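You operate a simulated robot arm through the tools that you are given. There is no shell and no other tool. Be economical: measure what you need, move in short steps, check, and stop when the job is done.

You run a simulated robot arm. Do the job below in one go: nothing can be reset, and whatever is moved stays where it is left.

JOB
Shake the sieve that the sieve card names till nothing more falls through.
Fine: Set it on the silver pan and clamp it to shake; spill nothing, free the clamp and put the sieve back.

The check looks at the end state, three seconds after you hand in, the way a careful person would. Anything else that was tipped, shoved, dropped, spilled or broken makes it a failure.

ROBOT AND FRAMES
A 6-joint arm with a two-finger parallel gripper, fixed in place. Base frame: the origin is at the foot of the arm, x ahead of it, y to its left, z up; the work surface is at about z = 0. Units: m, rad, N and s.
With the tool pointing down near the work surface it reaches from about 0.14 to 0.58 m from the base axis. Its first joint turns from -1.152 to 1.152 rad. Payload 2.1 kg.
Tool frame: the origin (TCP) lies between the finger pads and is the grasp point; the fingertips stand 0.03 m ahead of it; z points along the fingers, y is the line along which they close. Largest opening 0.094 m; finger width 0.028, thickness 0.01; the body of the gripper, 0.05 by 0.096 m, starts 0.055 m behind the TCP.
Orientation is that of the tool frame in the base frame, as a unit quaternion [x, y, z, w]. With the fingers straight down and closing along the base's y, the tool's x points along the base's -x, its y along +y and its z along -z.

CONTROLS
- The arm moves only by the tool jog_arm. Its arguments are lists of equal length, an entry for each row: "xyz": the shift along the tool's x, y, z in units of 50 mm (1.0 is 50 mm), a list of three; "rot": the turn, a rotation vector about the tool's x, y, z in units of 5 degrees (1.0 is 5 degrees), a list of three. In form: {"xyz": [[x, y, z], ...], "rot": [[wx, wy, wz], ...]}. A call has 1 to 10 rows; each row shifts and turns the commanded pose from where the row before left it, along the tool's axes as they then stand. "jaw" is the opening, from 0 (shut) to 1 (fully open), set as the call begins (left out, the last holds). A call with a number of a shift or a turn outside -1 to 1 is refused whole. A row lasts 0.2 s, in which the tool goes at most 0.05 m and 0.15 rad; a call with a longer step from one row to the next is refused whole, and so is a gripper value outside its range. Where a pose cannot be reached the arm comes as near as it can. A force on the tool above 70 N (or 10 N above the force at the start of the call, whichever is more), or a blocked arm, ends the call early, and 0.2 s more pass. The fingers move at their own pace (about 0.072 m/s each) and stop on an object; they squeeze with about 33 N. The grip force told is the motor's: it shows also when the fingers shut on nothing. Time passes only in rows, and 0.2 s behind the last, so rows that do not move let the fingers close. The reply holds the time, the measured pose of the TCP, the force on the tool along the base axes, the opening and the grip force, in the units named above and with some noise, and new pictures: "views" is both (left out), scene, wrist or none.
- Cameras (640 x 400 px; columns grow to the right, rows downward): "scene" is fixed at [0.0674, -0.3785, 0.4931]; the picture's right is [0.65, -0.76, 0.00], its down [-0.38, -0.33, -0.86] and it looks along [0.65, 0.57, -0.50] (base axes); focal length 214 px, centre (320, 200). "wrist" rides on the gripper at [0.076, 0.014, -0.103] in the tool frame; the picture's right is [-0.18, 0.98, 0.00], its down [-0.75, -0.14, -0.64] and it looks along [-0.63, -0.12, 0.77] (tool axes); focal length 243 px, centre (320, 200). There is no depth. A picture from a camera that has moved, and an enlarged one, comes with that camera's place and axes in the base frame and with its lens.
- zoom(camera, box): a new picture of the part [left, top, right, bottom] of that camera's present view, enlarged. No time passes.
- finish_job(): hands the job in; it is judged then, once.

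Go step by step. Nothing tells you positions but the pictures and the camera data: compare them with the known pose of the tool, close in by small moves and look again before you grip or let go. The budget is 120 turns and 200 pictures, counting those below and the enlarged ones. Unless the task says otherwise, let go and move clear before handing in, and close with one line.

The tools are called after "Call:" as name(argument=value, ...) on one line, values as JSON. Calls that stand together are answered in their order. jog_arm: Moves the arm, as the interface text tells. Its arguments: {"type":"object","properties":{"xyz":{"type":"array","items":{"type":"array","items":{"type":"number"}}},"rot":{"type":"array","items":{"type":"array","items":{"type":"number"}}},"jaw":{"type":"number"},"views":{"type":"string","enum":["both","scene","wrist","none"]}},"required":["xyz","rot"]} The other tools are called the same way: zoom (camera, box) takes an enlarged picture of a part of a camera's view; finish_job () hands the job in.

At the start:

```text
time_s: 0.0
eef_pos: [0.2445, -0.1966, 0.3988]
tcp_rot: [0.0, 1.0, 0.001, 0.002]
contact_force: [0.3, -0.3, -0.8]
finger_gap: 0.094
finger_force: 0.1
```

scene: 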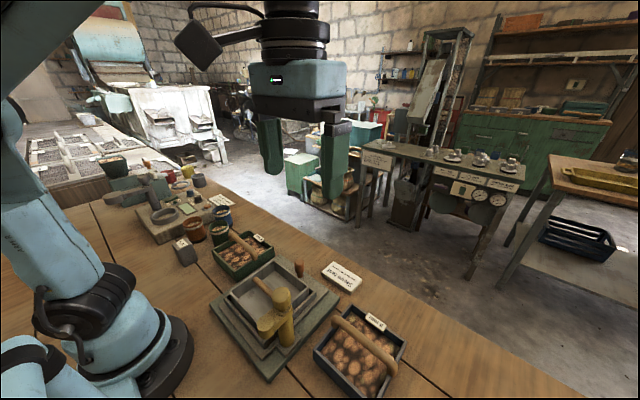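
wrist: 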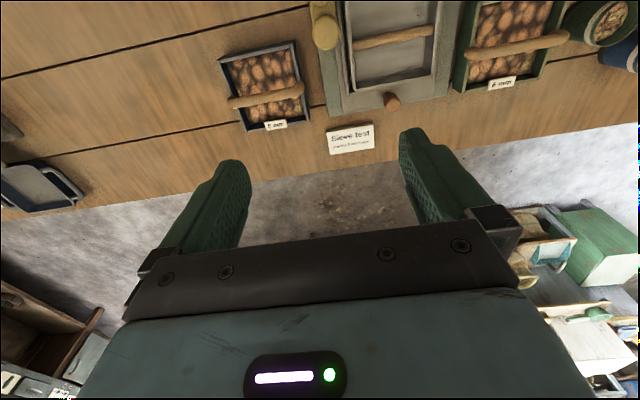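

I see two sieves with nuts and handles (one "8 mm"-like, one "6 mm"-like), a pan on a stand with a yellow clamp between them, and a "Sieve test" card. I zoom in to read the labels.

Call:
zoom(camera="scene", box=[310, 250, 410, 312])

Call:
zoom(camera="wrist", box=[200, 0, 600, 200])

Call:
zoom(camera="scene", box=[160, 200, 420, 400])

Call:
zoom(camera="wrist", box=[310, 110, 390, 160])

```text
6.40 times, centred on (360, 281) of scene
camera zoom: at [0.0674, -0.3785, 0.4931], right [0.65, -0.76, 0.0], down [-0.38, -0.33, -0.86], along [0.65, 0.57, -0.5], focal length 1373 px, centre (64, -318)
```

zoom: 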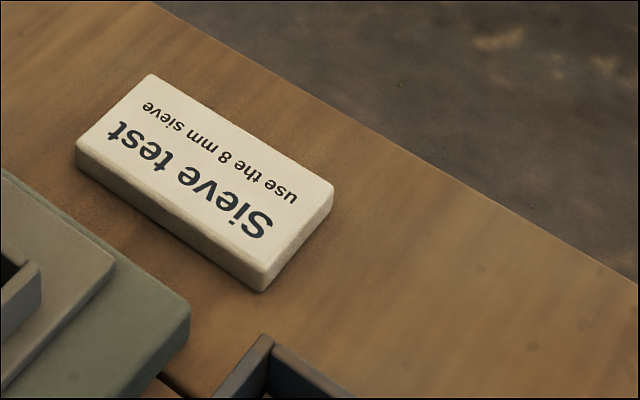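

```text
1.60 times, centred on (400, 100) of wrist
camera zoom: at [0.1664, -0.1818, 0.5014], right [0.18, 0.98, 0.0], down [0.75, -0.14, 0.64], along [0.63, -0.12, -0.77], focal length 388 px, centre (192, 360)
```

zoom: 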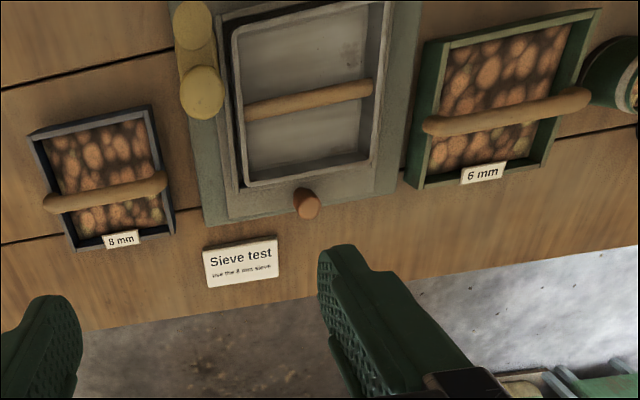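

```text
2.00 times, centred on (290, 300) of scene
camera zoom: at [0.0674, -0.3785, 0.4931], right [0.65, -0.76, 0.0], down [-0.38, -0.33, -0.86], along [0.65, 0.57, -0.5], focal length 429 px, centre (380, 0)
```

zoom: 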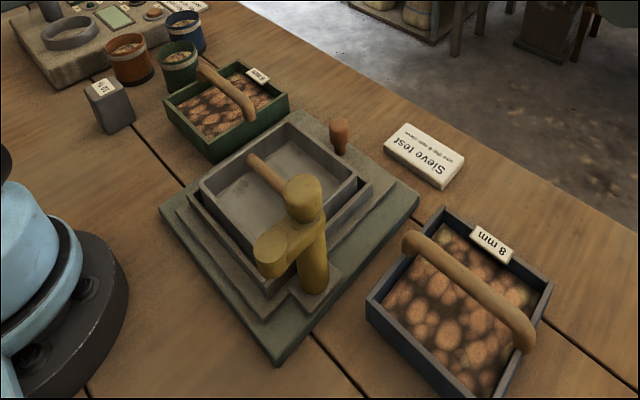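

```text
8.00 times, centred on (350, 135) of wrist
camera zoom: at [0.1664, -0.1818, 0.5014], right [0.18, 0.98, 0.0], down [0.75, -0.14, 0.64], along [0.63, -0.12, -0.77], focal length 1941 px, centre (80, 720)
```

zoom: 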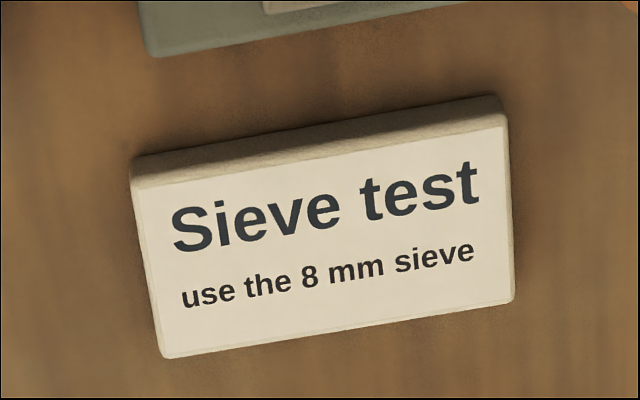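

The card says to use the 8 mm sieve, the right-hand one in the scene view. I tilt and shift for a better look at the shaker, clamp and pan.

Call:
jog_arm(xyz=[[0, 1, 0], [0, 0.9, 0], [0, 0, 0], [0, 0, 0], [0, 0, 0], [0, 0, 0], [0, 0, 0]], rot=[[0, 0, 0], [0, 1, 0], [0, 1, 0], [0, 1, 0], [0, 1, 0], [0, 1, 0], [0, 0, 0]])

```text
time_s: 1.4
eef_pos: [0.2499, -0.1043, 0.3951]
tcp_rot: [-0.001, 0.983, -0.004, -0.185]
contact_force: [5.9, -6.1, -15.3]
finger_gap: 0.0943
finger_force: 0.0
stopped in row 6: the force on the tool passed its limit (the readings are from after the stop); the commanded pose is now the measured one
camera wrist: at [0.2155, -0.0877, 0.5196], right [0.17, 0.98, -0.08], down [0.94, -0.13, 0.32], along [0.31, -0.13, -0.94], focal length 243 px, centre (320, 200)
```

scene: 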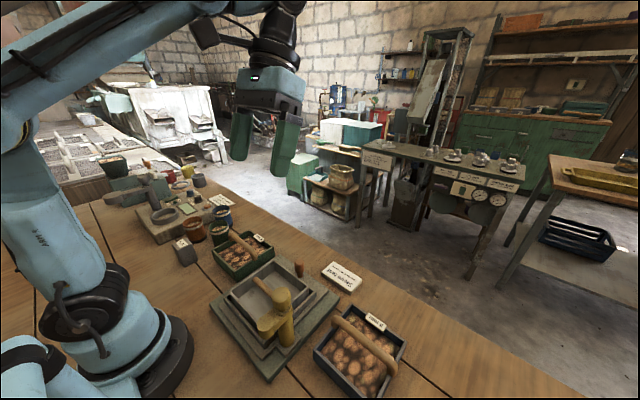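
wrist: 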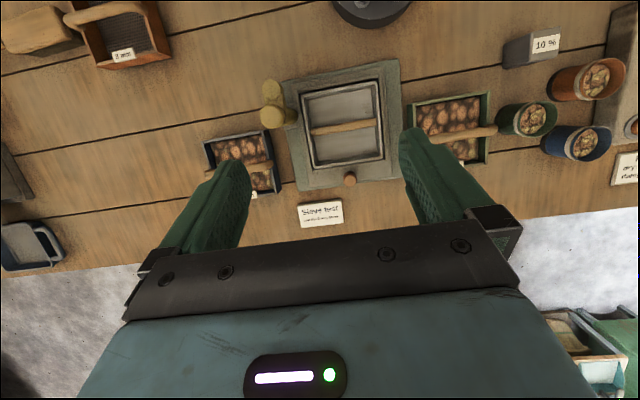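

The view is better and the tilt stopped at about 21°. I zoom in on the shaker.

Call:
zoom(camera="wrist", box=[190, 50, 510, 240])

Call:
zoom(camera="scene", box=[200, 240, 350, 390])

```text
2.00 times, centred on (350, 145) of wrist
camera zoom: at [0.2155, -0.0877, 0.5196], right [0.17, 0.98, -0.08], down [0.94, -0.13, 0.32], along [0.31, -0.13, -0.94], focal length 485 px, centre (260, 310)
```

zoom: 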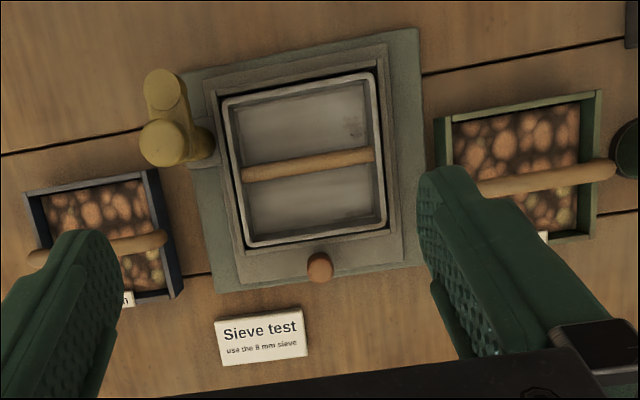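

```text
2.67 times, centred on (275, 315) of scene
camera zoom: at [0.0674, -0.3785, 0.4931], right [0.65, -0.76, 0.0], down [-0.38, -0.33, -0.86], along [0.65, 0.57, -0.5], focal length 572 px, centre (440, -107)
```

zoom: 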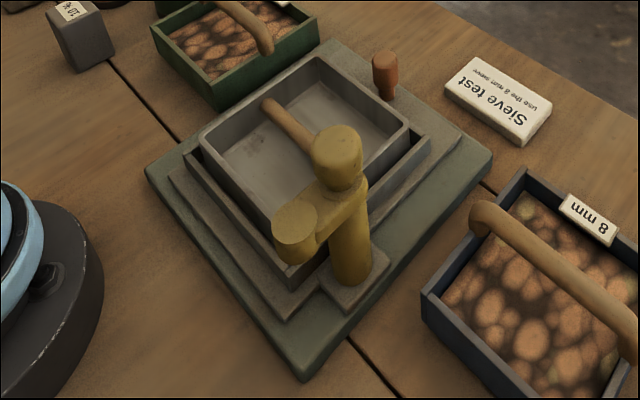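

Call:
zoom(camera="wrist", box=[290, 70, 410, 190])

Call:
zoom(camera="wrist", box=[0, 0, 200, 280])

Call:
zoom(camera="scene", box=[90, 150, 270, 270])

```text
3.33 times, centred on (350, 130) of wrist
camera zoom: at [0.2155, -0.0877, 0.5196], right [0.17, 0.98, -0.08], down [0.94, -0.13, 0.32], along [0.31, -0.13, -0.94], focal length 809 px, centre (220, 433)
```

zoom: 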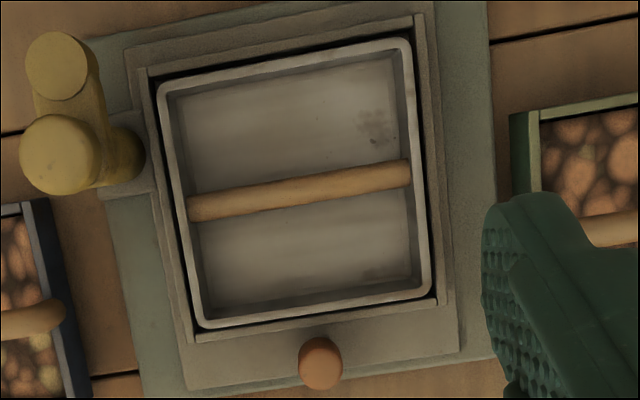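

```text
1.43 times, centred on (100, 140) of wrist
camera zoom: at [0.2155, -0.0877, 0.5196], right [0.17, 0.98, -0.08], down [0.94, -0.13, 0.32], along [0.31, -0.13, -0.94], focal length 347 px, centre (634, 286)
```

zoom: 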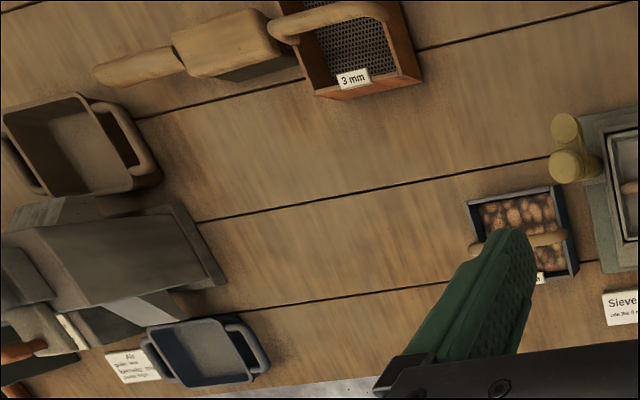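

```text
3.33 times, centred on (180, 210) of scene
camera zoom: at [0.0674, -0.3785, 0.4931], right [0.65, -0.76, 0.0], down [-0.38, -0.33, -0.86], along [0.65, 0.57, -0.5], focal length 715 px, centre (787, 167)
```

zoom: 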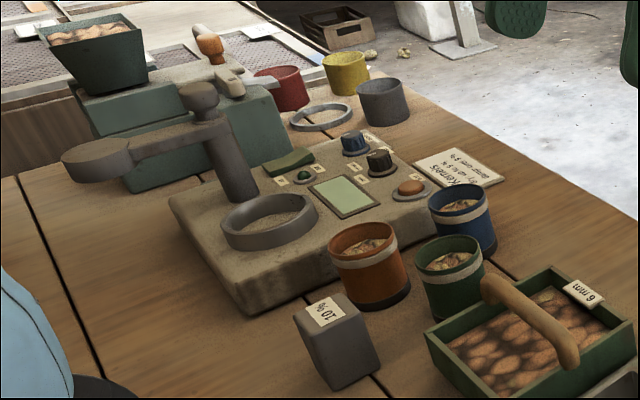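

The silver pan sits in the shaker deck (about x 0.17–0.30, y −0.15 to −0.02). The swivel clamp is at (0.20, −0.18) and the shaking peg is on the front. Next I look at the 8 mm sieve and the clamp from another angle.

Call:
jog_arm(xyz=[[0, -0.8, 0], [0, -0.8, 0], [0, -0.8, 0], [0, -0.8, 0], [0, -0.6, 0], [0, 0, 0]], rot=[[0, 0, 0], [0, 0, 0], [0, 0, 0], [0, 0, 0], [0, 0, 0], [0, 0, 0]], views="wrist")

Call:
zoom(camera="wrist", box=[260, 50, 500, 200])

```text
time_s: 2.8
eef_pos: [0.2492, -0.2938, 0.3985]
tcp_rot: [-0.001, 0.982, -0.004, -0.187]
contact_force: [0.8, -0.3, 0.6]
finger_gap: 0.094
finger_force: 0.0
camera wrist: at [0.2155, -0.277, 0.5221], right [0.17, 0.98, -0.08], down [0.94, -0.14, 0.32], along [0.3, -0.12, -0.94], focal length 243 px, centre (320, 200)
```

wrist: 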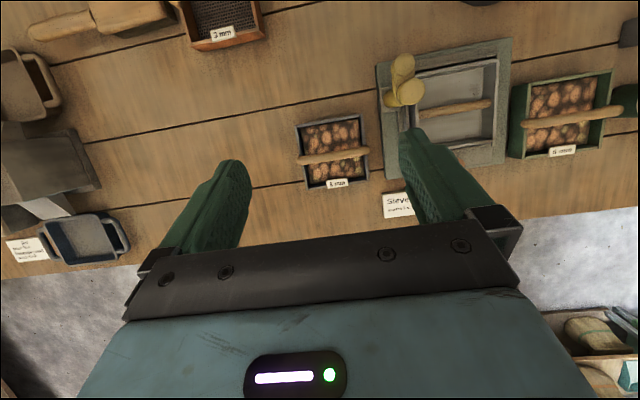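

```text
2.67 times, centred on (380, 125) of wrist
camera zoom: at [0.2155, -0.277, 0.5221], right [0.17, 0.98, -0.08], down [0.94, -0.14, 0.32], along [0.3, -0.12, -0.94], focal length 647 px, centre (160, 400)
```

zoom: 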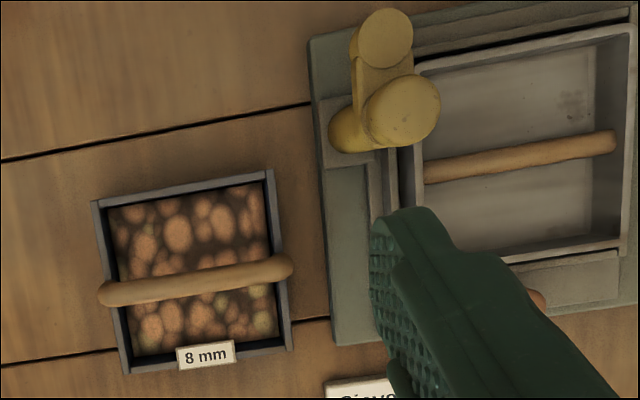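

The 8 mm sieve measures about 0.127 m square, centred at (0.2765, −0.2975), with its rim at z≈0.05 and the handle bar along y at z≈0.062. I straighten the tool and turn it 90° so it closes along x.

Call:
jog_arm(xyz=[[0, 0, 0], [0, 0, 0], [0, 0, 0], [0, 0, 0], [0, 0, 0], [-0.54, -0.07, 0], [0, 0, 0], [0, 0, 0], [0, 0, 0], [0, 0, 0]], rot=[[0, -1, 0], [0, -1, 0], [0, -1, 0], [0, -1, 0], [0, -0.31, 0], [0, 0, 1], [0, 0, 1], [0, 0, 1], [0, 0, 1], [0, 0, 1]], views="none")

Call:
jog_arm(xyz=[[0, 0, 0], [0, 0, 0], [0, 0, 0], [0, 0, 0], [0, 0, 0], [0, 0, 0], [0, 0, 0], [0, 0, 0], [0, 0, 0], [0, 0, 0]], rot=[[0, 0, 1], [0, 0, 1], [0, 0, 1], [0, 0, 1], [0, 0, 1], [0, 0, 1], [0, 0, 1], [0, 0, 1], [0, 0, 1], [0, 0, 1]], views="none")

Call:
jog_arm(xyz=[[0, 0, 0], [0, 0, 0], [0, 0, 0], [0, 0, 1], [0, 0, 1], [0, 0, 0]], rot=[[0, 0, 1], [0, 0, 1], [0, 0, 1], [0, 0, 0], [0, 0, 0], [0, 0, 0]])

```text
time_s: 5.0
eef_pos: [0.2757, -0.2967, 0.3968]
tcp_rot: [0.215, 0.977, -0.005, 0.0]
contact_force: [-0.3, 0.8, -0.1]
finger_gap: 0.0938
finger_force: 0.2
```

```text
time_s: 7.2
eef_pos: [0.2774, -0.2963, 0.3975]
tcp_rot: [0.608, 0.794, -0.004, 0.002]
contact_force: [-0.7, 0.3, -0.6]
finger_gap: 0.0939
finger_force: 0.0
```

```text
time_s: 8.6
eef_pos: [0.2747, -0.2948, 0.297]
tcp_rot: [0.706, 0.708, -0.004, 0.003]
contact_force: [0.0, 0.8, -0.2]
finger_gap: 0.0942
finger_force: 0.1
camera wrist: at [0.2888, -0.2173, 0.4002], right [0.98, -0.18, 0.0], down [-0.14, -0.75, 0.65], along [-0.12, -0.64, -0.76], focal length 243 px, centre (320, 200)
```

scene: 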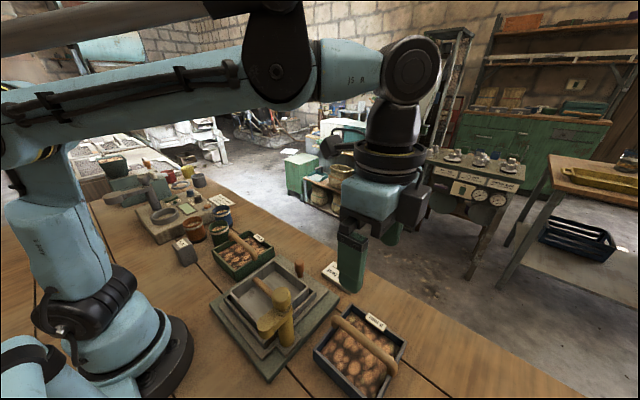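
wrist: 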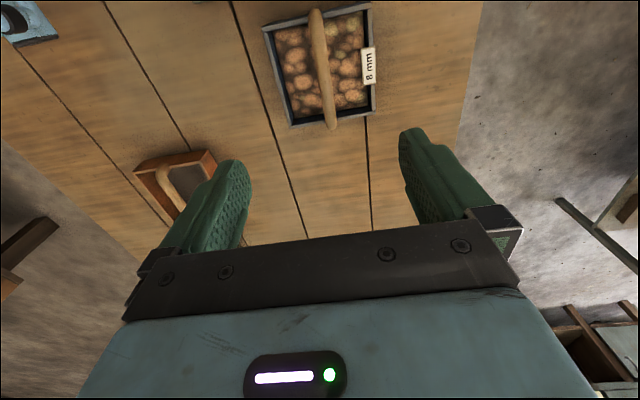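

Call:
jog_arm(xyz=[[-0.03, 0.05, 0.9], [0, 0, 0.9], [0, 0, 0.9], [0, 0, 0.6], [0, 0, 0], [0, 0, 0]], rot=[[0, 0, 0], [0, 0, 0], [0, 0, 0], [0, 0, 0], [0, 0, 0], [0, 0, 0]], jaw=0.6)

Call:
zoom(camera="scene", box=[280, 240, 440, 400])

```text
time_s: 10.0
eef_pos: [0.2792, -0.3011, 0.1332]
tcp_rot: [0.705, 0.709, -0.004, 0.003]
contact_force: [0.6, -0.8, -0.4]
finger_gap: 0.0564
finger_force: 0.1
camera wrist: at [0.2925, -0.2224, 0.2347], right [0.98, -0.18, 0.0], down [-0.14, -0.75, 0.65], along [-0.12, -0.64, -0.76], focal length 243 px, centre (320, 200)
```

scene: 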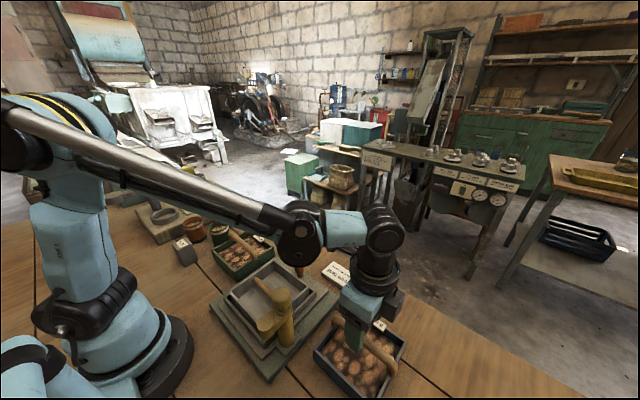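
wrist: 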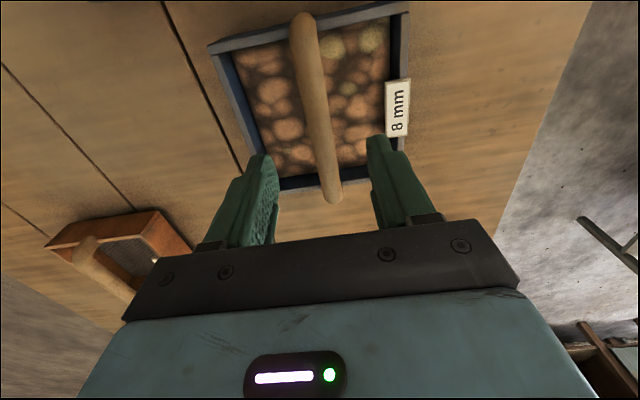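

```text
2.50 times, centred on (360, 320) of scene
camera zoom: at [0.0674, -0.3785, 0.4931], right [0.65, -0.76, 0.0], down [-0.38, -0.33, -0.86], along [0.65, 0.57, -0.5], focal length 536 px, centre (220, -100)
```

zoom: 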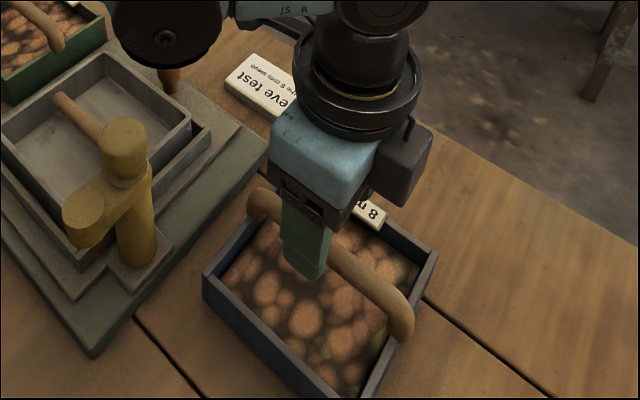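

Alignment over the handle looks right, so I descend and grip the bar.

Call:
jog_arm(xyz=[[0, 0, 0.6], [0, 0, 0.5], [0, 0, 0], [0, 0, 0]], rot=[[0, 0, 0], [0, 0, 0], [0, 0, 0], [0, 0, 0]])

Call:
zoom(camera="scene", box=[310, 270, 430, 390])

```text
time_s: 11.0
eef_pos: [0.2787, -0.3011, 0.0778]
tcp_rot: [0.705, 0.709, -0.004, 0.003]
contact_force: [0.2, 0.3, -0.8]
finger_gap: 0.0565
finger_force: 0.1
camera wrist: at [0.293, -0.2231, 0.1805], right [0.98, -0.18, 0.0], down [-0.14, -0.75, 0.65], along [-0.12, -0.64, -0.76], focal length 243 px, centre (320, 200)
```

scene: 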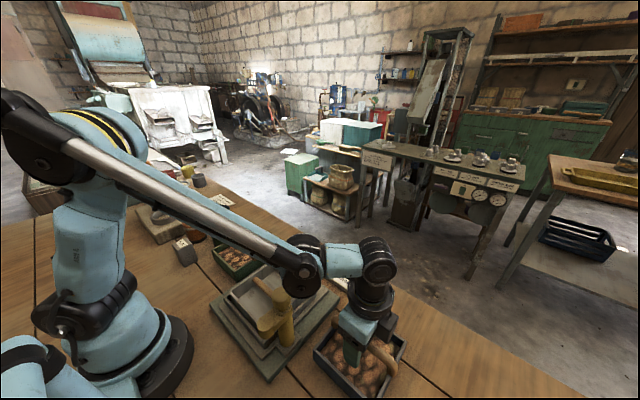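
wrist: 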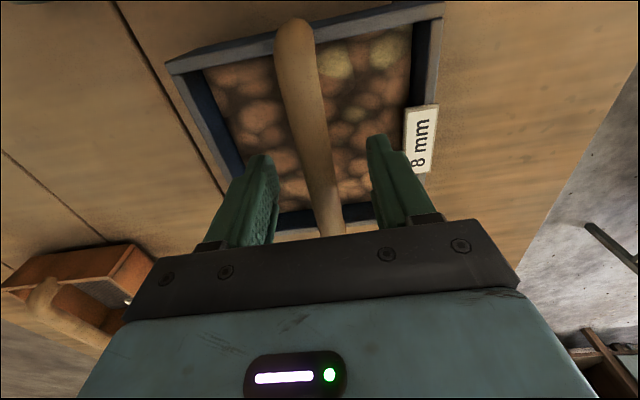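

```text
3.33 times, centred on (370, 330) of scene
camera zoom: at [0.0674, -0.3785, 0.4931], right [0.65, -0.76, 0.0], down [-0.38, -0.33, -0.86], along [0.65, 0.57, -0.5], focal length 715 px, centre (153, -233)
```

zoom: 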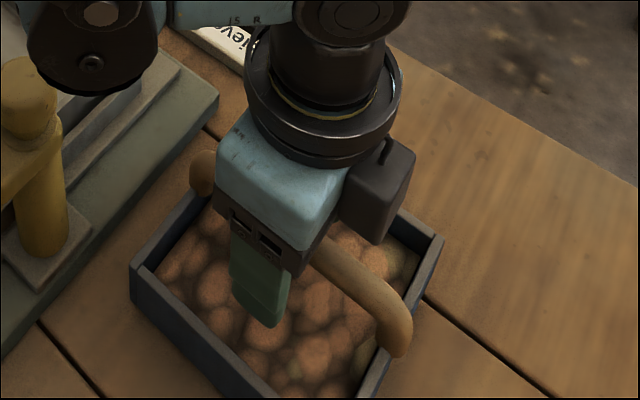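

Call:
jog_arm(xyz=[[0, 0, 0], [0, 0, 0], [0, 0, 0], [0, 0, 0]], rot=[[0, 0, 0], [0, 0, 0], [0, 0, 0], [0, 0, 0]], jaw=0)

Call:
zoom(camera="wrist", box=[160, 0, 480, 240])

```text
time_s: 12.0
eef_pos: [0.2798, -0.3006, 0.0781]
tcp_rot: [0.706, 0.708, -0.004, 0.002]
contact_force: [1.9, 0.8, 5.6]
finger_gap: 0.0191
finger_force: 33.0
camera wrist: at [0.2931, -0.2231, 0.1808], right [0.98, -0.18, 0.0], down [-0.14, -0.75, 0.65], along [-0.12, -0.64, -0.76], focal length 243 px, centre (320, 200)
```

scene: 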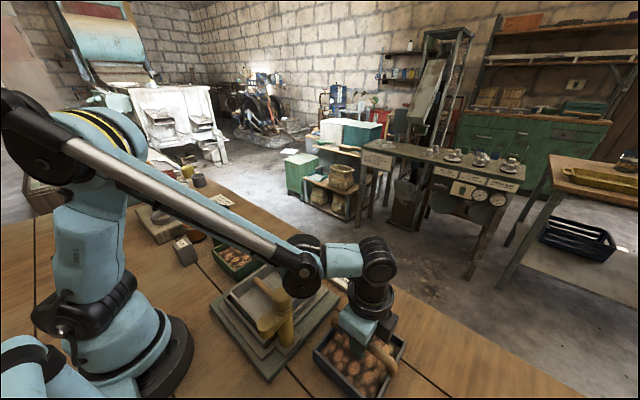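
wrist: 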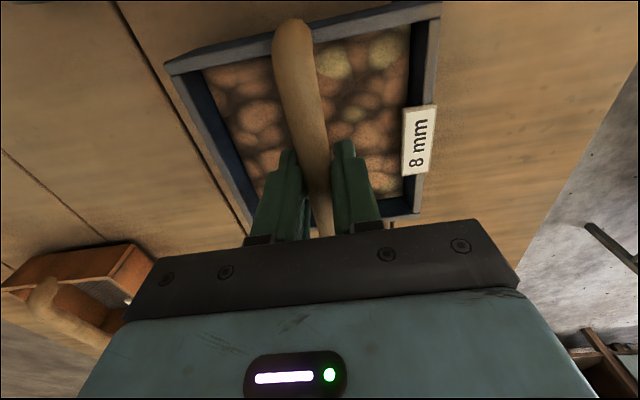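

```text
1.67 times, centred on (320, 120) of wrist
camera zoom: at [0.2931, -0.2231, 0.1808], right [0.98, -0.18, 0.0], down [-0.14, -0.75, 0.65], along [-0.12, -0.64, -0.76], focal length 404 px, centre (320, 333)
```

zoom: 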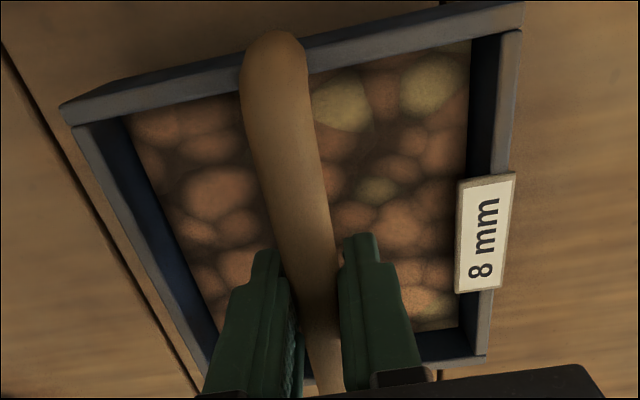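

Call:
jog_arm(xyz=[[0, 0, -0.1], [0, 0, -0.2], [0, 0, -0.3], [0, 0, -0.3], [0, 0, -0.2], [0, 0, -0.1], [0, 0, 0], [0, 0, 0]], rot=[[0, 0, 0], [0, 0, 0], [0, 0, 0], [0, 0, 0], [0, 0, 0], [0, 0, 0], [0, 0, 0], [0, 0, 0]])

Call:
zoom(camera="scene", box=[280, 240, 440, 400])

```text
time_s: 13.8
eef_pos: [0.2782, -0.3006, 0.1393]
tcp_rot: [0.706, 0.709, -0.003, 0.003]
contact_force: [-0.3, 0.3, -4.2]
finger_gap: 0.0161
finger_force: 33.1
camera wrist: at [0.2919, -0.2221, 0.2409], right [0.98, -0.18, 0.0], down [-0.14, -0.75, 0.65], along [-0.12, -0.64, -0.76], focal length 243 px, centre (320, 200)
```

scene: 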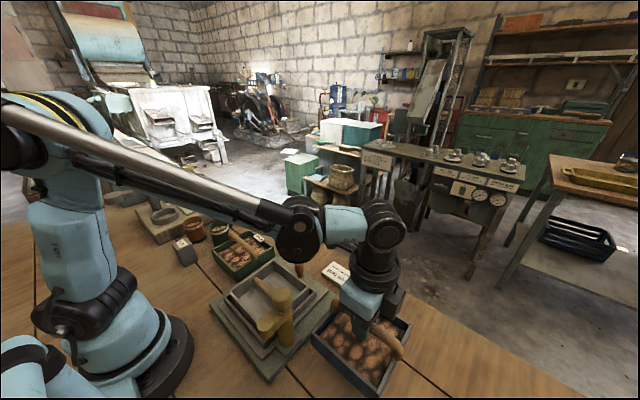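
wrist: 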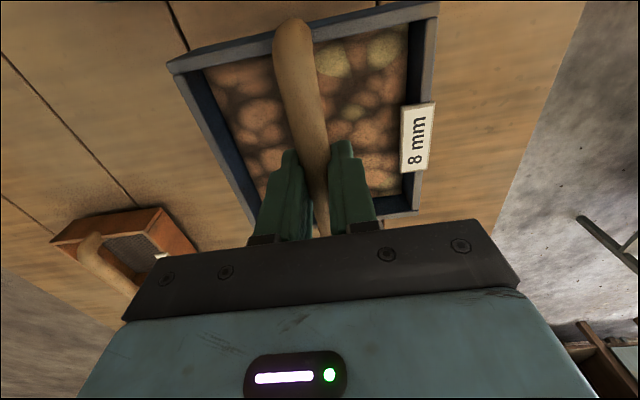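

```text
2.50 times, centred on (360, 320) of scene
camera zoom: at [0.0674, -0.3785, 0.4931], right [0.65, -0.76, 0.0], down [-0.38, -0.33, -0.86], along [0.65, 0.57, -0.5], focal length 536 px, centre (220, -100)
```

zoom: 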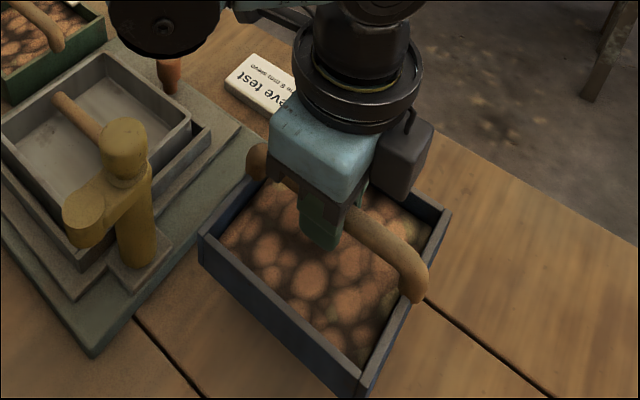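

The finger gap shrank from 19 to 16 mm, so the bar may be held near the tips. I set the sieve back down and regrip deeper.

Call:
jog_arm(xyz=[[0, 0, 0.2], [0, 0, 0.3], [0, 0, 0.3], [0, 0, 0.2], [0, 0, 0.12], [0, 0, 0.04], [0, 0, 0]], rot=[[0, 0, 0], [0, 0, 0], [0, 0, 0], [0, 0, 0], [0, 0, 0], [0, 0, 0], [0, 0, 0]], views="wrist")

```text
time_s: 15.4
eef_pos: [0.2785, -0.3016, 0.0802]
tcp_rot: [0.705, 0.709, -0.004, 0.002]
contact_force: [-7.2, 1.9, 39.6]
finger_gap: 0.0162
finger_force: 32.6
camera wrist: at [0.2923, -0.2236, 0.1837], right [0.98, -0.18, 0.0], down [-0.14, -0.75, 0.65], along [-0.12, -0.64, -0.76], focal length 243 px, centre (320, 200)
```

wrist: 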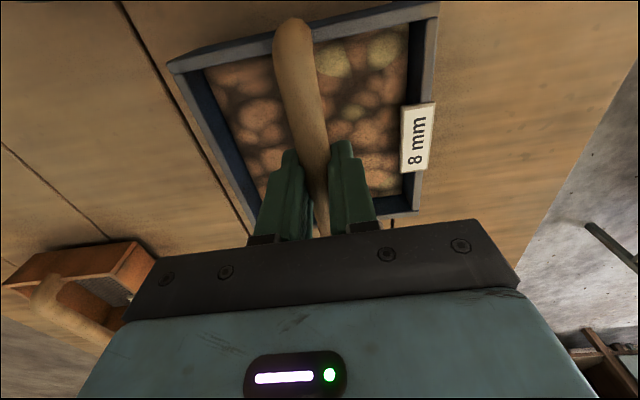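

Call:
jog_arm(xyz=[[0, 0, 0], [0, 0, 0], [0, 0, 0], [0, 0, 0.13], [0, 0, 0.13], [0, 0, 0]], rot=[[0, 0, 0], [0, 0, 0], [0, 0, 0], [0, 0, 0], [0, 0, 0], [0, 0, 0]], jaw=0.45, views="wrist")

Call:
jog_arm(xyz=[[0, 0, 0], [0, 0, 0], [0, 0, 0], [0, 0, 0]], rot=[[0, 0, 0], [0, 0, 0], [0, 0, 0], [0, 0, 0]], jaw=0, views="none")

```text
time_s: 16.8
eef_pos: [0.2794, -0.3007, 0.0668]
tcp_rot: [0.706, 0.708, -0.003, 0.003]
contact_force: [-0.2, 0.9, 0.1]
finger_gap: 0.0423
finger_force: 0.0
camera wrist: at [0.2929, -0.2234, 0.1699], right [0.98, -0.18, 0.0], down [-0.14, -0.75, 0.65], along [-0.12, -0.64, -0.76], focal length 243 px, centre (320, 200)
```

wrist: 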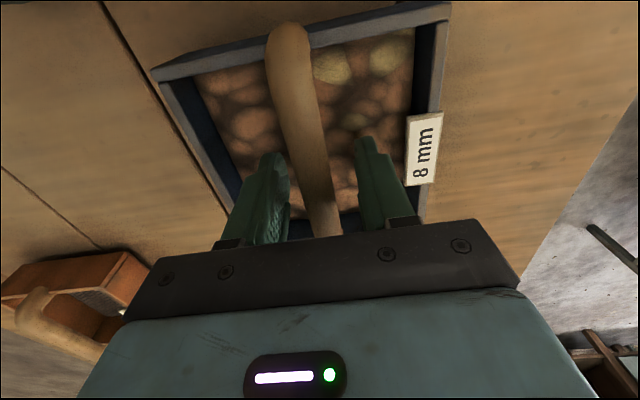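

```text
time_s: 17.8
eef_pos: [0.2792, -0.3014, 0.0679]
tcp_rot: [0.705, 0.709, -0.004, 0.003]
contact_force: [-1.7, 0.2, -0.4]
finger_gap: 0.0208
finger_force: 32.7
```

Call:
jog_arm(xyz=[[0, 0, -0.1], [0, 0, -0.2], [0, 0, -0.2], [0, 0, -0.2], [0, 0, -0.1], [0, 0, 0], [0, 0, 0]], rot=[[0, 0, 0], [0, 0, 0], [0, 0, 0], [0, 0, 0], [0, 0, 0], [0, 0, 0], [0, 0, 0]], views="wrist")

```text
time_s: 19.4
eef_pos: [0.2785, -0.2992, 0.1063]
tcp_rot: [0.706, 0.708, -0.003, 0.002]
contact_force: [-0.4, 0.2, -2.8]
finger_gap: 0.0207
finger_force: 33.4
camera wrist: at [0.2919, -0.2224, 0.2092], right [0.98, -0.18, 0.0], down [-0.14, -0.75, 0.65], along [-0.12, -0.64, -0.76], focal length 243 px, centre (320, 200)
```

wrist: 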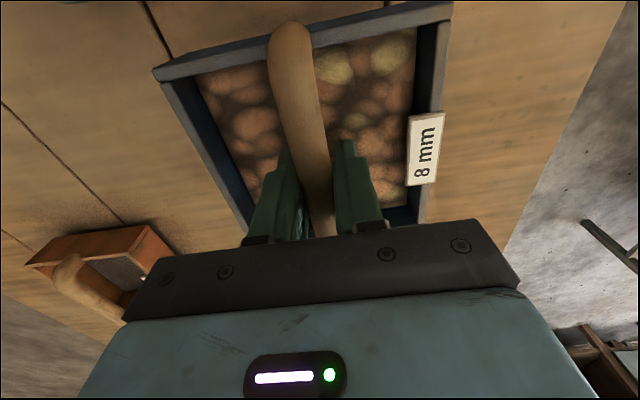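

Firm grip now, with the gap stable at 20.7 mm. I lift it high enough to clear the clamp.

Call:
jog_arm(xyz=[[0, 0, -0.2], [0, 0, -0.4], [0, 0, -0.5], [0, 0, -0.5], [0, 0, -0.5], [0, 0, -0.5], [0, 0, -0.5], [0, 0, -0.4], [0, 0, -0.2], [0, 0, 0]], rot=[[0, 0, 0], [0, 0, 0], [0, 0, 0], [0, 0, 0], [0, 0, 0], [0, 0, 0], [0, 0, 0], [0, 0, 0], [0, 0, 0], [0, 0, 0]])

Call:
zoom(camera="scene", box=[200, 180, 440, 400])

```text
time_s: 21.6
eef_pos: [0.2773, -0.2973, 0.2912]
tcp_rot: [0.706, 0.709, -0.004, 0.003]
contact_force: [-0.8, 1.0, -4.1]
finger_gap: 0.0206
finger_force: 32.7
camera wrist: at [0.2909, -0.2203, 0.3944], right [0.98, -0.18, 0.0], down [-0.14, -0.75, 0.65], along [-0.12, -0.64, -0.76], focal length 243 px, centre (320, 200)
```

scene: 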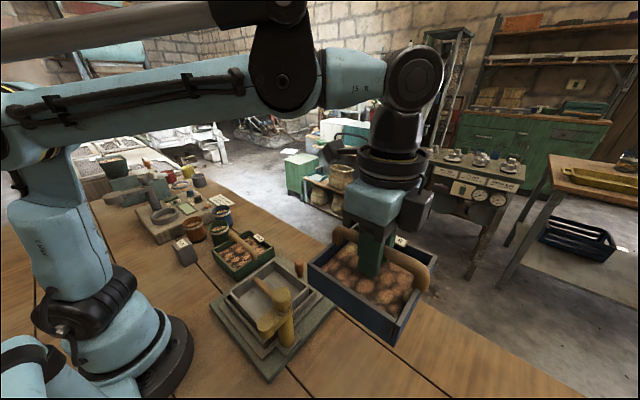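
wrist: 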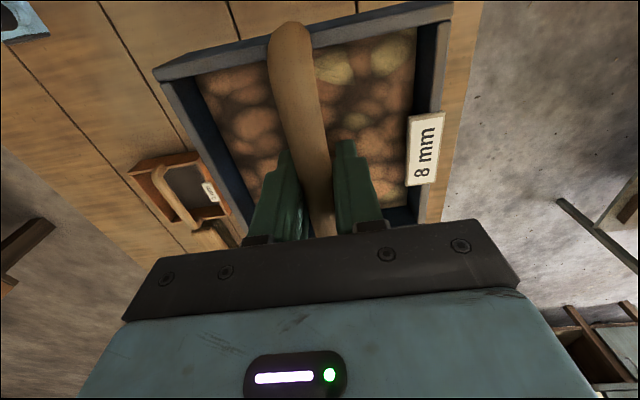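

```text
1.82 times, centred on (320, 290) of scene
camera zoom: at [0.0674, -0.3785, 0.4931], right [0.65, -0.76, 0.0], down [-0.38, -0.33, -0.86], along [0.65, 0.57, -0.5], focal length 390 px, centre (320, 36)
```

zoom: 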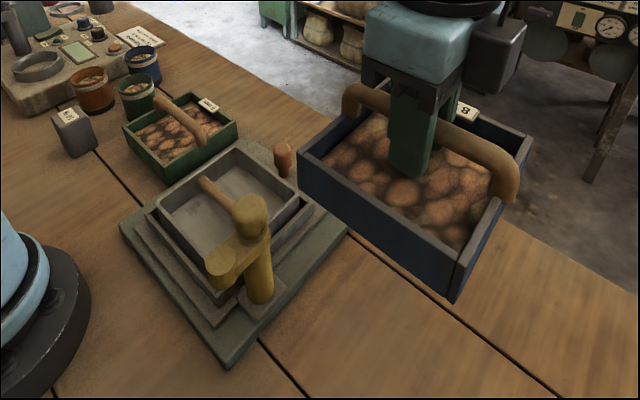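

Call:
zoom(camera="wrist", box=[140, 0, 480, 240])

```text
1.67 times, centred on (310, 120) of wrist
camera zoom: at [0.2909, -0.2203, 0.3944], right [0.98, -0.18, 0.0], down [-0.14, -0.75, 0.65], along [-0.12, -0.64, -0.76], focal length 404 px, centre (337, 333)
```

zoom: 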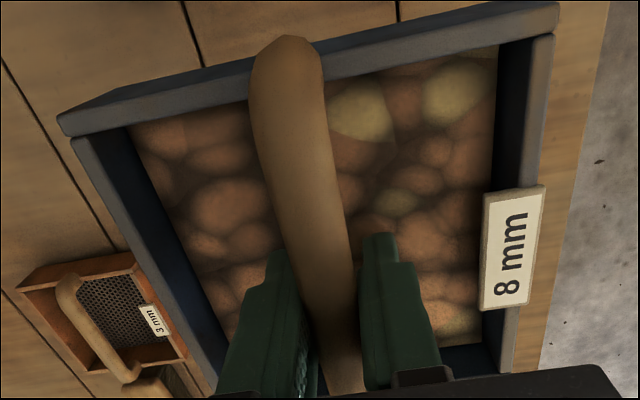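

The sieve is centred under the TCP. I carry it over the pan at height.

Call:
jog_arm(xyz=[[0.2, -0.04, 0], [0.4, -0.08, 0], [0.6, -0.12, 0], [0.6, -0.12, 0], [0.6, -0.12, 0], [0.6, -0.12, 0], [0.6, -0.12, 0], [0.4, -0.06, 0], [0.2, -0.04, 0], [0, 0, 0]], rot=[[0, 0, 0], [0, 0, 0], [0, 0, 0], [0, 0, 0], [0, 0, 0], [0, 0, 0], [0, 0, 0], [0, 0, 0], [0, 0, 0], [0, 0, 0]])

Call:
zoom(camera="scene", box=[180, 180, 360, 390])

```text
time_s: 23.8
eef_pos: [0.2358, -0.0898, 0.2901]
tcp_rot: [0.706, 0.708, -0.004, 0.003]
contact_force: [0.6, -0.5, -3.4]
finger_gap: 0.0208
finger_force: 32.9
camera wrist: at [0.2491, -0.0118, 0.3932], right [0.98, -0.18, 0.0], down [-0.14, -0.75, 0.65], along [-0.12, -0.64, -0.76], focal length 243 px, centre (320, 200)
```

scene: 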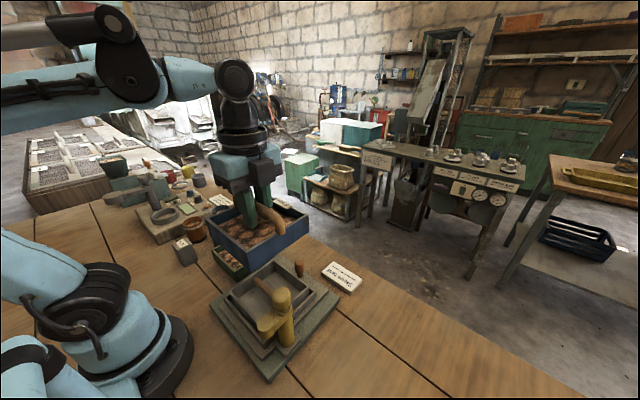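
wrist: 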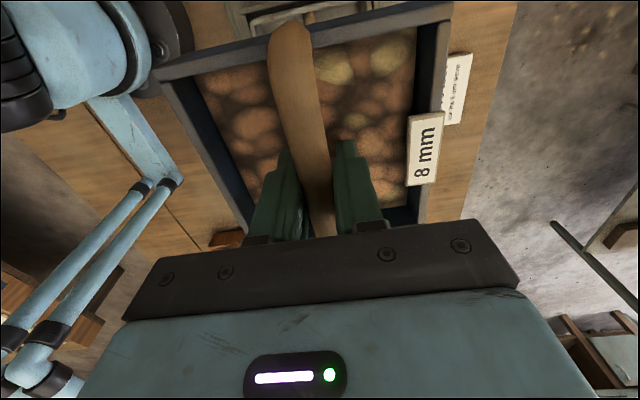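

```text
1.90 times, centred on (270, 285) of scene
camera zoom: at [0.0674, -0.3785, 0.4931], right [0.65, -0.76, 0.0], down [-0.38, -0.33, -0.86], along [0.65, 0.57, -0.5], focal length 408 px, centre (415, 38)
```

zoom: 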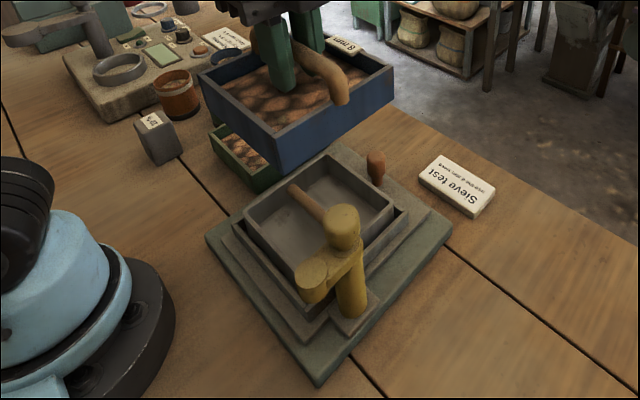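

Call:
jog_arm(xyz=[[0, 0, 0.2], [0, 0, 0.4], [0, 0, 0.5], [0, 0, 0.5], [0, 0, 0.4], [0, 0, 0.2], [0, 0, 0], [0, 0, 0]], rot=[[0, 0, 0], [0, 0, 0], [0, 0, 0], [0, 0, 0], [0, 0, 0], [0, 0, 0], [0, 0, 0], [0, 0, 0]])

Call:
zoom(camera="scene", box=[200, 230, 350, 390])

Call:
zoom(camera="wrist", box=[100, 0, 500, 240])

```text
time_s: 25.6
eef_pos: [0.2368, -0.0903, 0.1806]
tcp_rot: [0.706, 0.708, -0.004, 0.003]
contact_force: [0.9, 0.2, -2.9]
finger_gap: 0.0207
finger_force: 33.0
camera wrist: at [0.2499, -0.0125, 0.2837], right [0.98, -0.18, 0.0], down [-0.14, -0.75, 0.65], along [-0.12, -0.64, -0.76], focal length 243 px, centre (320, 200)
```

scene: 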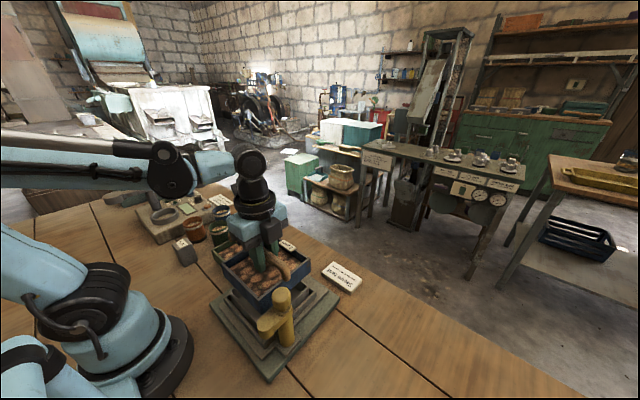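
wrist: 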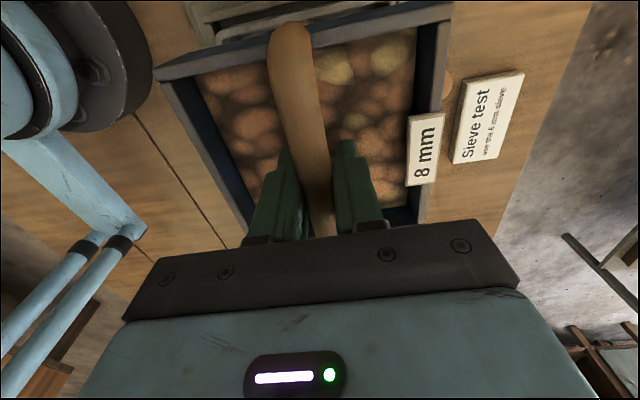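

```text
2.50 times, centred on (275, 310) of scene
camera zoom: at [0.0674, -0.3785, 0.4931], right [0.65, -0.76, 0.0], down [-0.38, -0.33, -0.86], along [0.65, 0.57, -0.5], focal length 536 px, centre (432, -75)
```

zoom: 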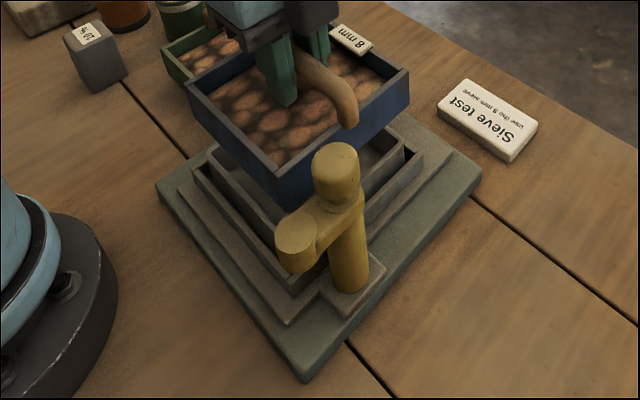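

```text
1.60 times, centred on (300, 120) of wrist
camera zoom: at [0.2499, -0.0125, 0.2837], right [0.98, -0.18, 0.0], down [-0.14, -0.75, 0.65], along [-0.12, -0.64, -0.76], focal length 388 px, centre (352, 328)
```

zoom: 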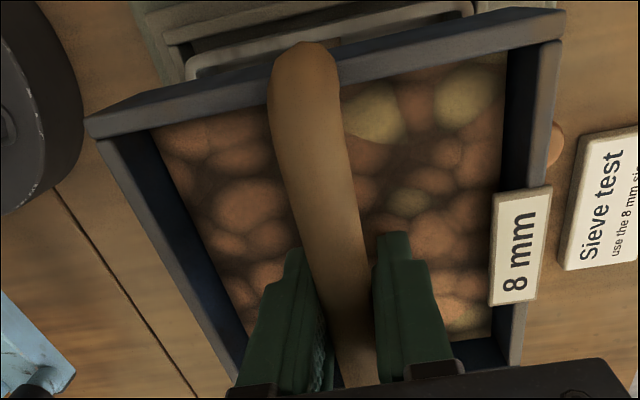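

Alignment is good apart from a +3.5 mm y correction. I lower it close to the rim.

Call:
jog_arm(xyz=[[0.07, 0, 0], [0, 0, 0.2], [0, 0, 0.2], [0, 0, 0.1], [0, 0, 0], [0, 0, 0]], rot=[[0, 0, 0], [0, 0, 0], [0, 0, 0], [0, 0, 0], [0, 0, 0], [0, 0, 0]])

Call:
zoom(camera="scene", box=[200, 240, 350, 390])

Call:
zoom(camera="wrist", box=[100, 0, 500, 240])

```text
time_s: 27.0
eef_pos: [0.2369, -0.0856, 0.1549]
tcp_rot: [0.706, 0.708, -0.005, 0.003]
contact_force: [-0.4, -0.7, -3.3]
finger_gap: 0.0208
finger_force: 32.8
camera wrist: at [0.2501, -0.0086, 0.258], right [0.98, -0.18, 0.0], down [-0.14, -0.75, 0.65], along [-0.12, -0.64, -0.76], focal length 243 px, centre (320, 200)
```

scene: 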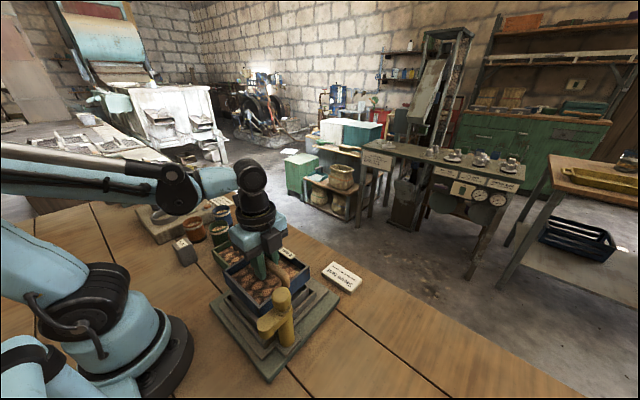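
wrist: 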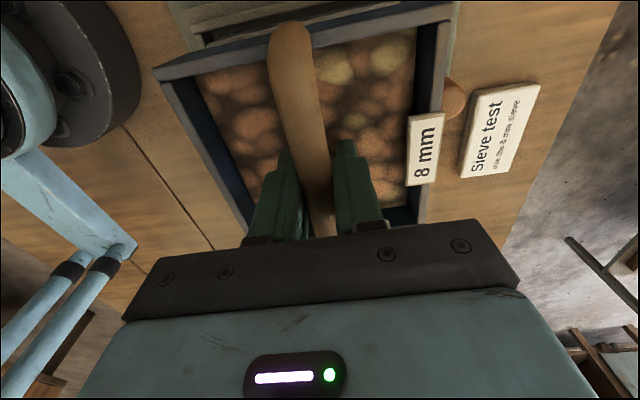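

```text
2.67 times, centred on (275, 315) of scene
camera zoom: at [0.0674, -0.3785, 0.4931], right [0.65, -0.76, 0.0], down [-0.38, -0.33, -0.86], along [0.65, 0.57, -0.5], focal length 572 px, centre (440, -107)
```

zoom: 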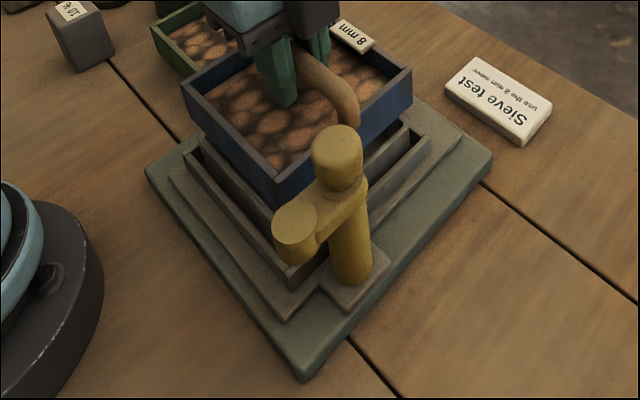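

```text
1.60 times, centred on (300, 120) of wrist
camera zoom: at [0.2501, -0.0086, 0.258], right [0.98, -0.18, 0.0], down [-0.14, -0.75, 0.65], along [-0.12, -0.64, -0.76], focal length 388 px, centre (352, 328)
```

zoom: 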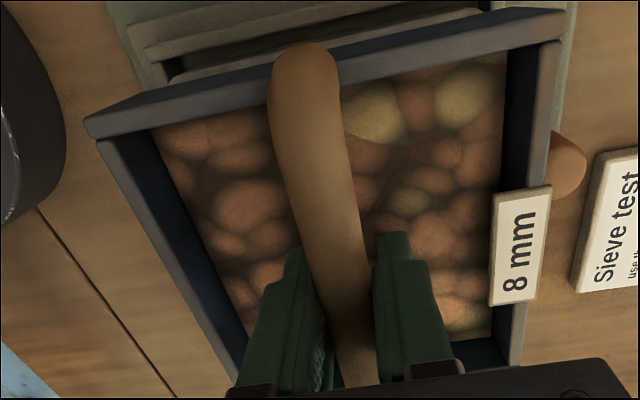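

Call:
jog_arm(xyz=[[0, 0, 0.06], [0, 0, 0.06], [0, 0, 0.04], [0, 0, 0]], rot=[[0, 0, 0], [0, 0, 0], [0, 0, 0], [0, 0, 0]])

Call:
zoom(camera="scene", box=[220, 250, 320, 350])

```text
time_s: 28.0
eef_pos: [0.2364, -0.0877, 0.1472]
tcp_rot: [0.706, 0.708, -0.004, 0.002]
contact_force: [0.3, -0.4, -2.8]
finger_gap: 0.0207
finger_force: 33.1
camera wrist: at [0.2503, -0.0089, 0.2497], right [0.98, -0.18, 0.0], down [-0.14, -0.75, 0.65], along [-0.12, -0.64, -0.76], focal length 243 px, centre (320, 200)
```

scene: 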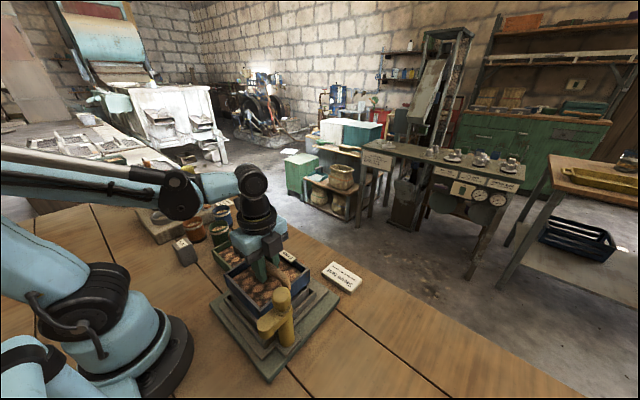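
wrist: 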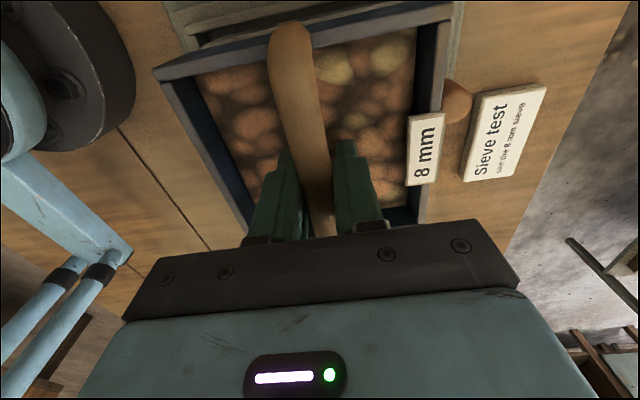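

```text
4.00 times, centred on (270, 300) of scene
camera zoom: at [0.0674, -0.3785, 0.4931], right [0.65, -0.76, 0.0], down [-0.38, -0.33, -0.86], along [0.65, 0.57, -0.5], focal length 858 px, centre (520, -200)
```

zoom: 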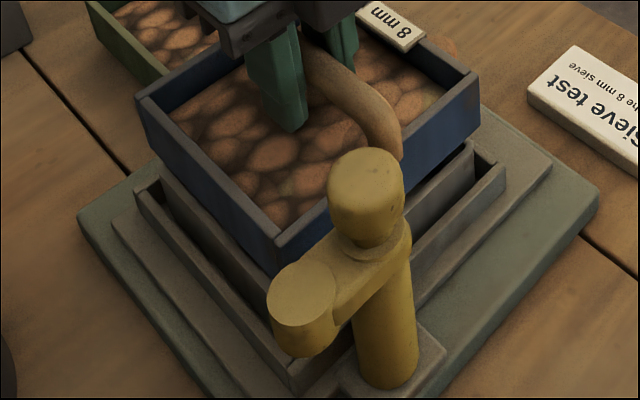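

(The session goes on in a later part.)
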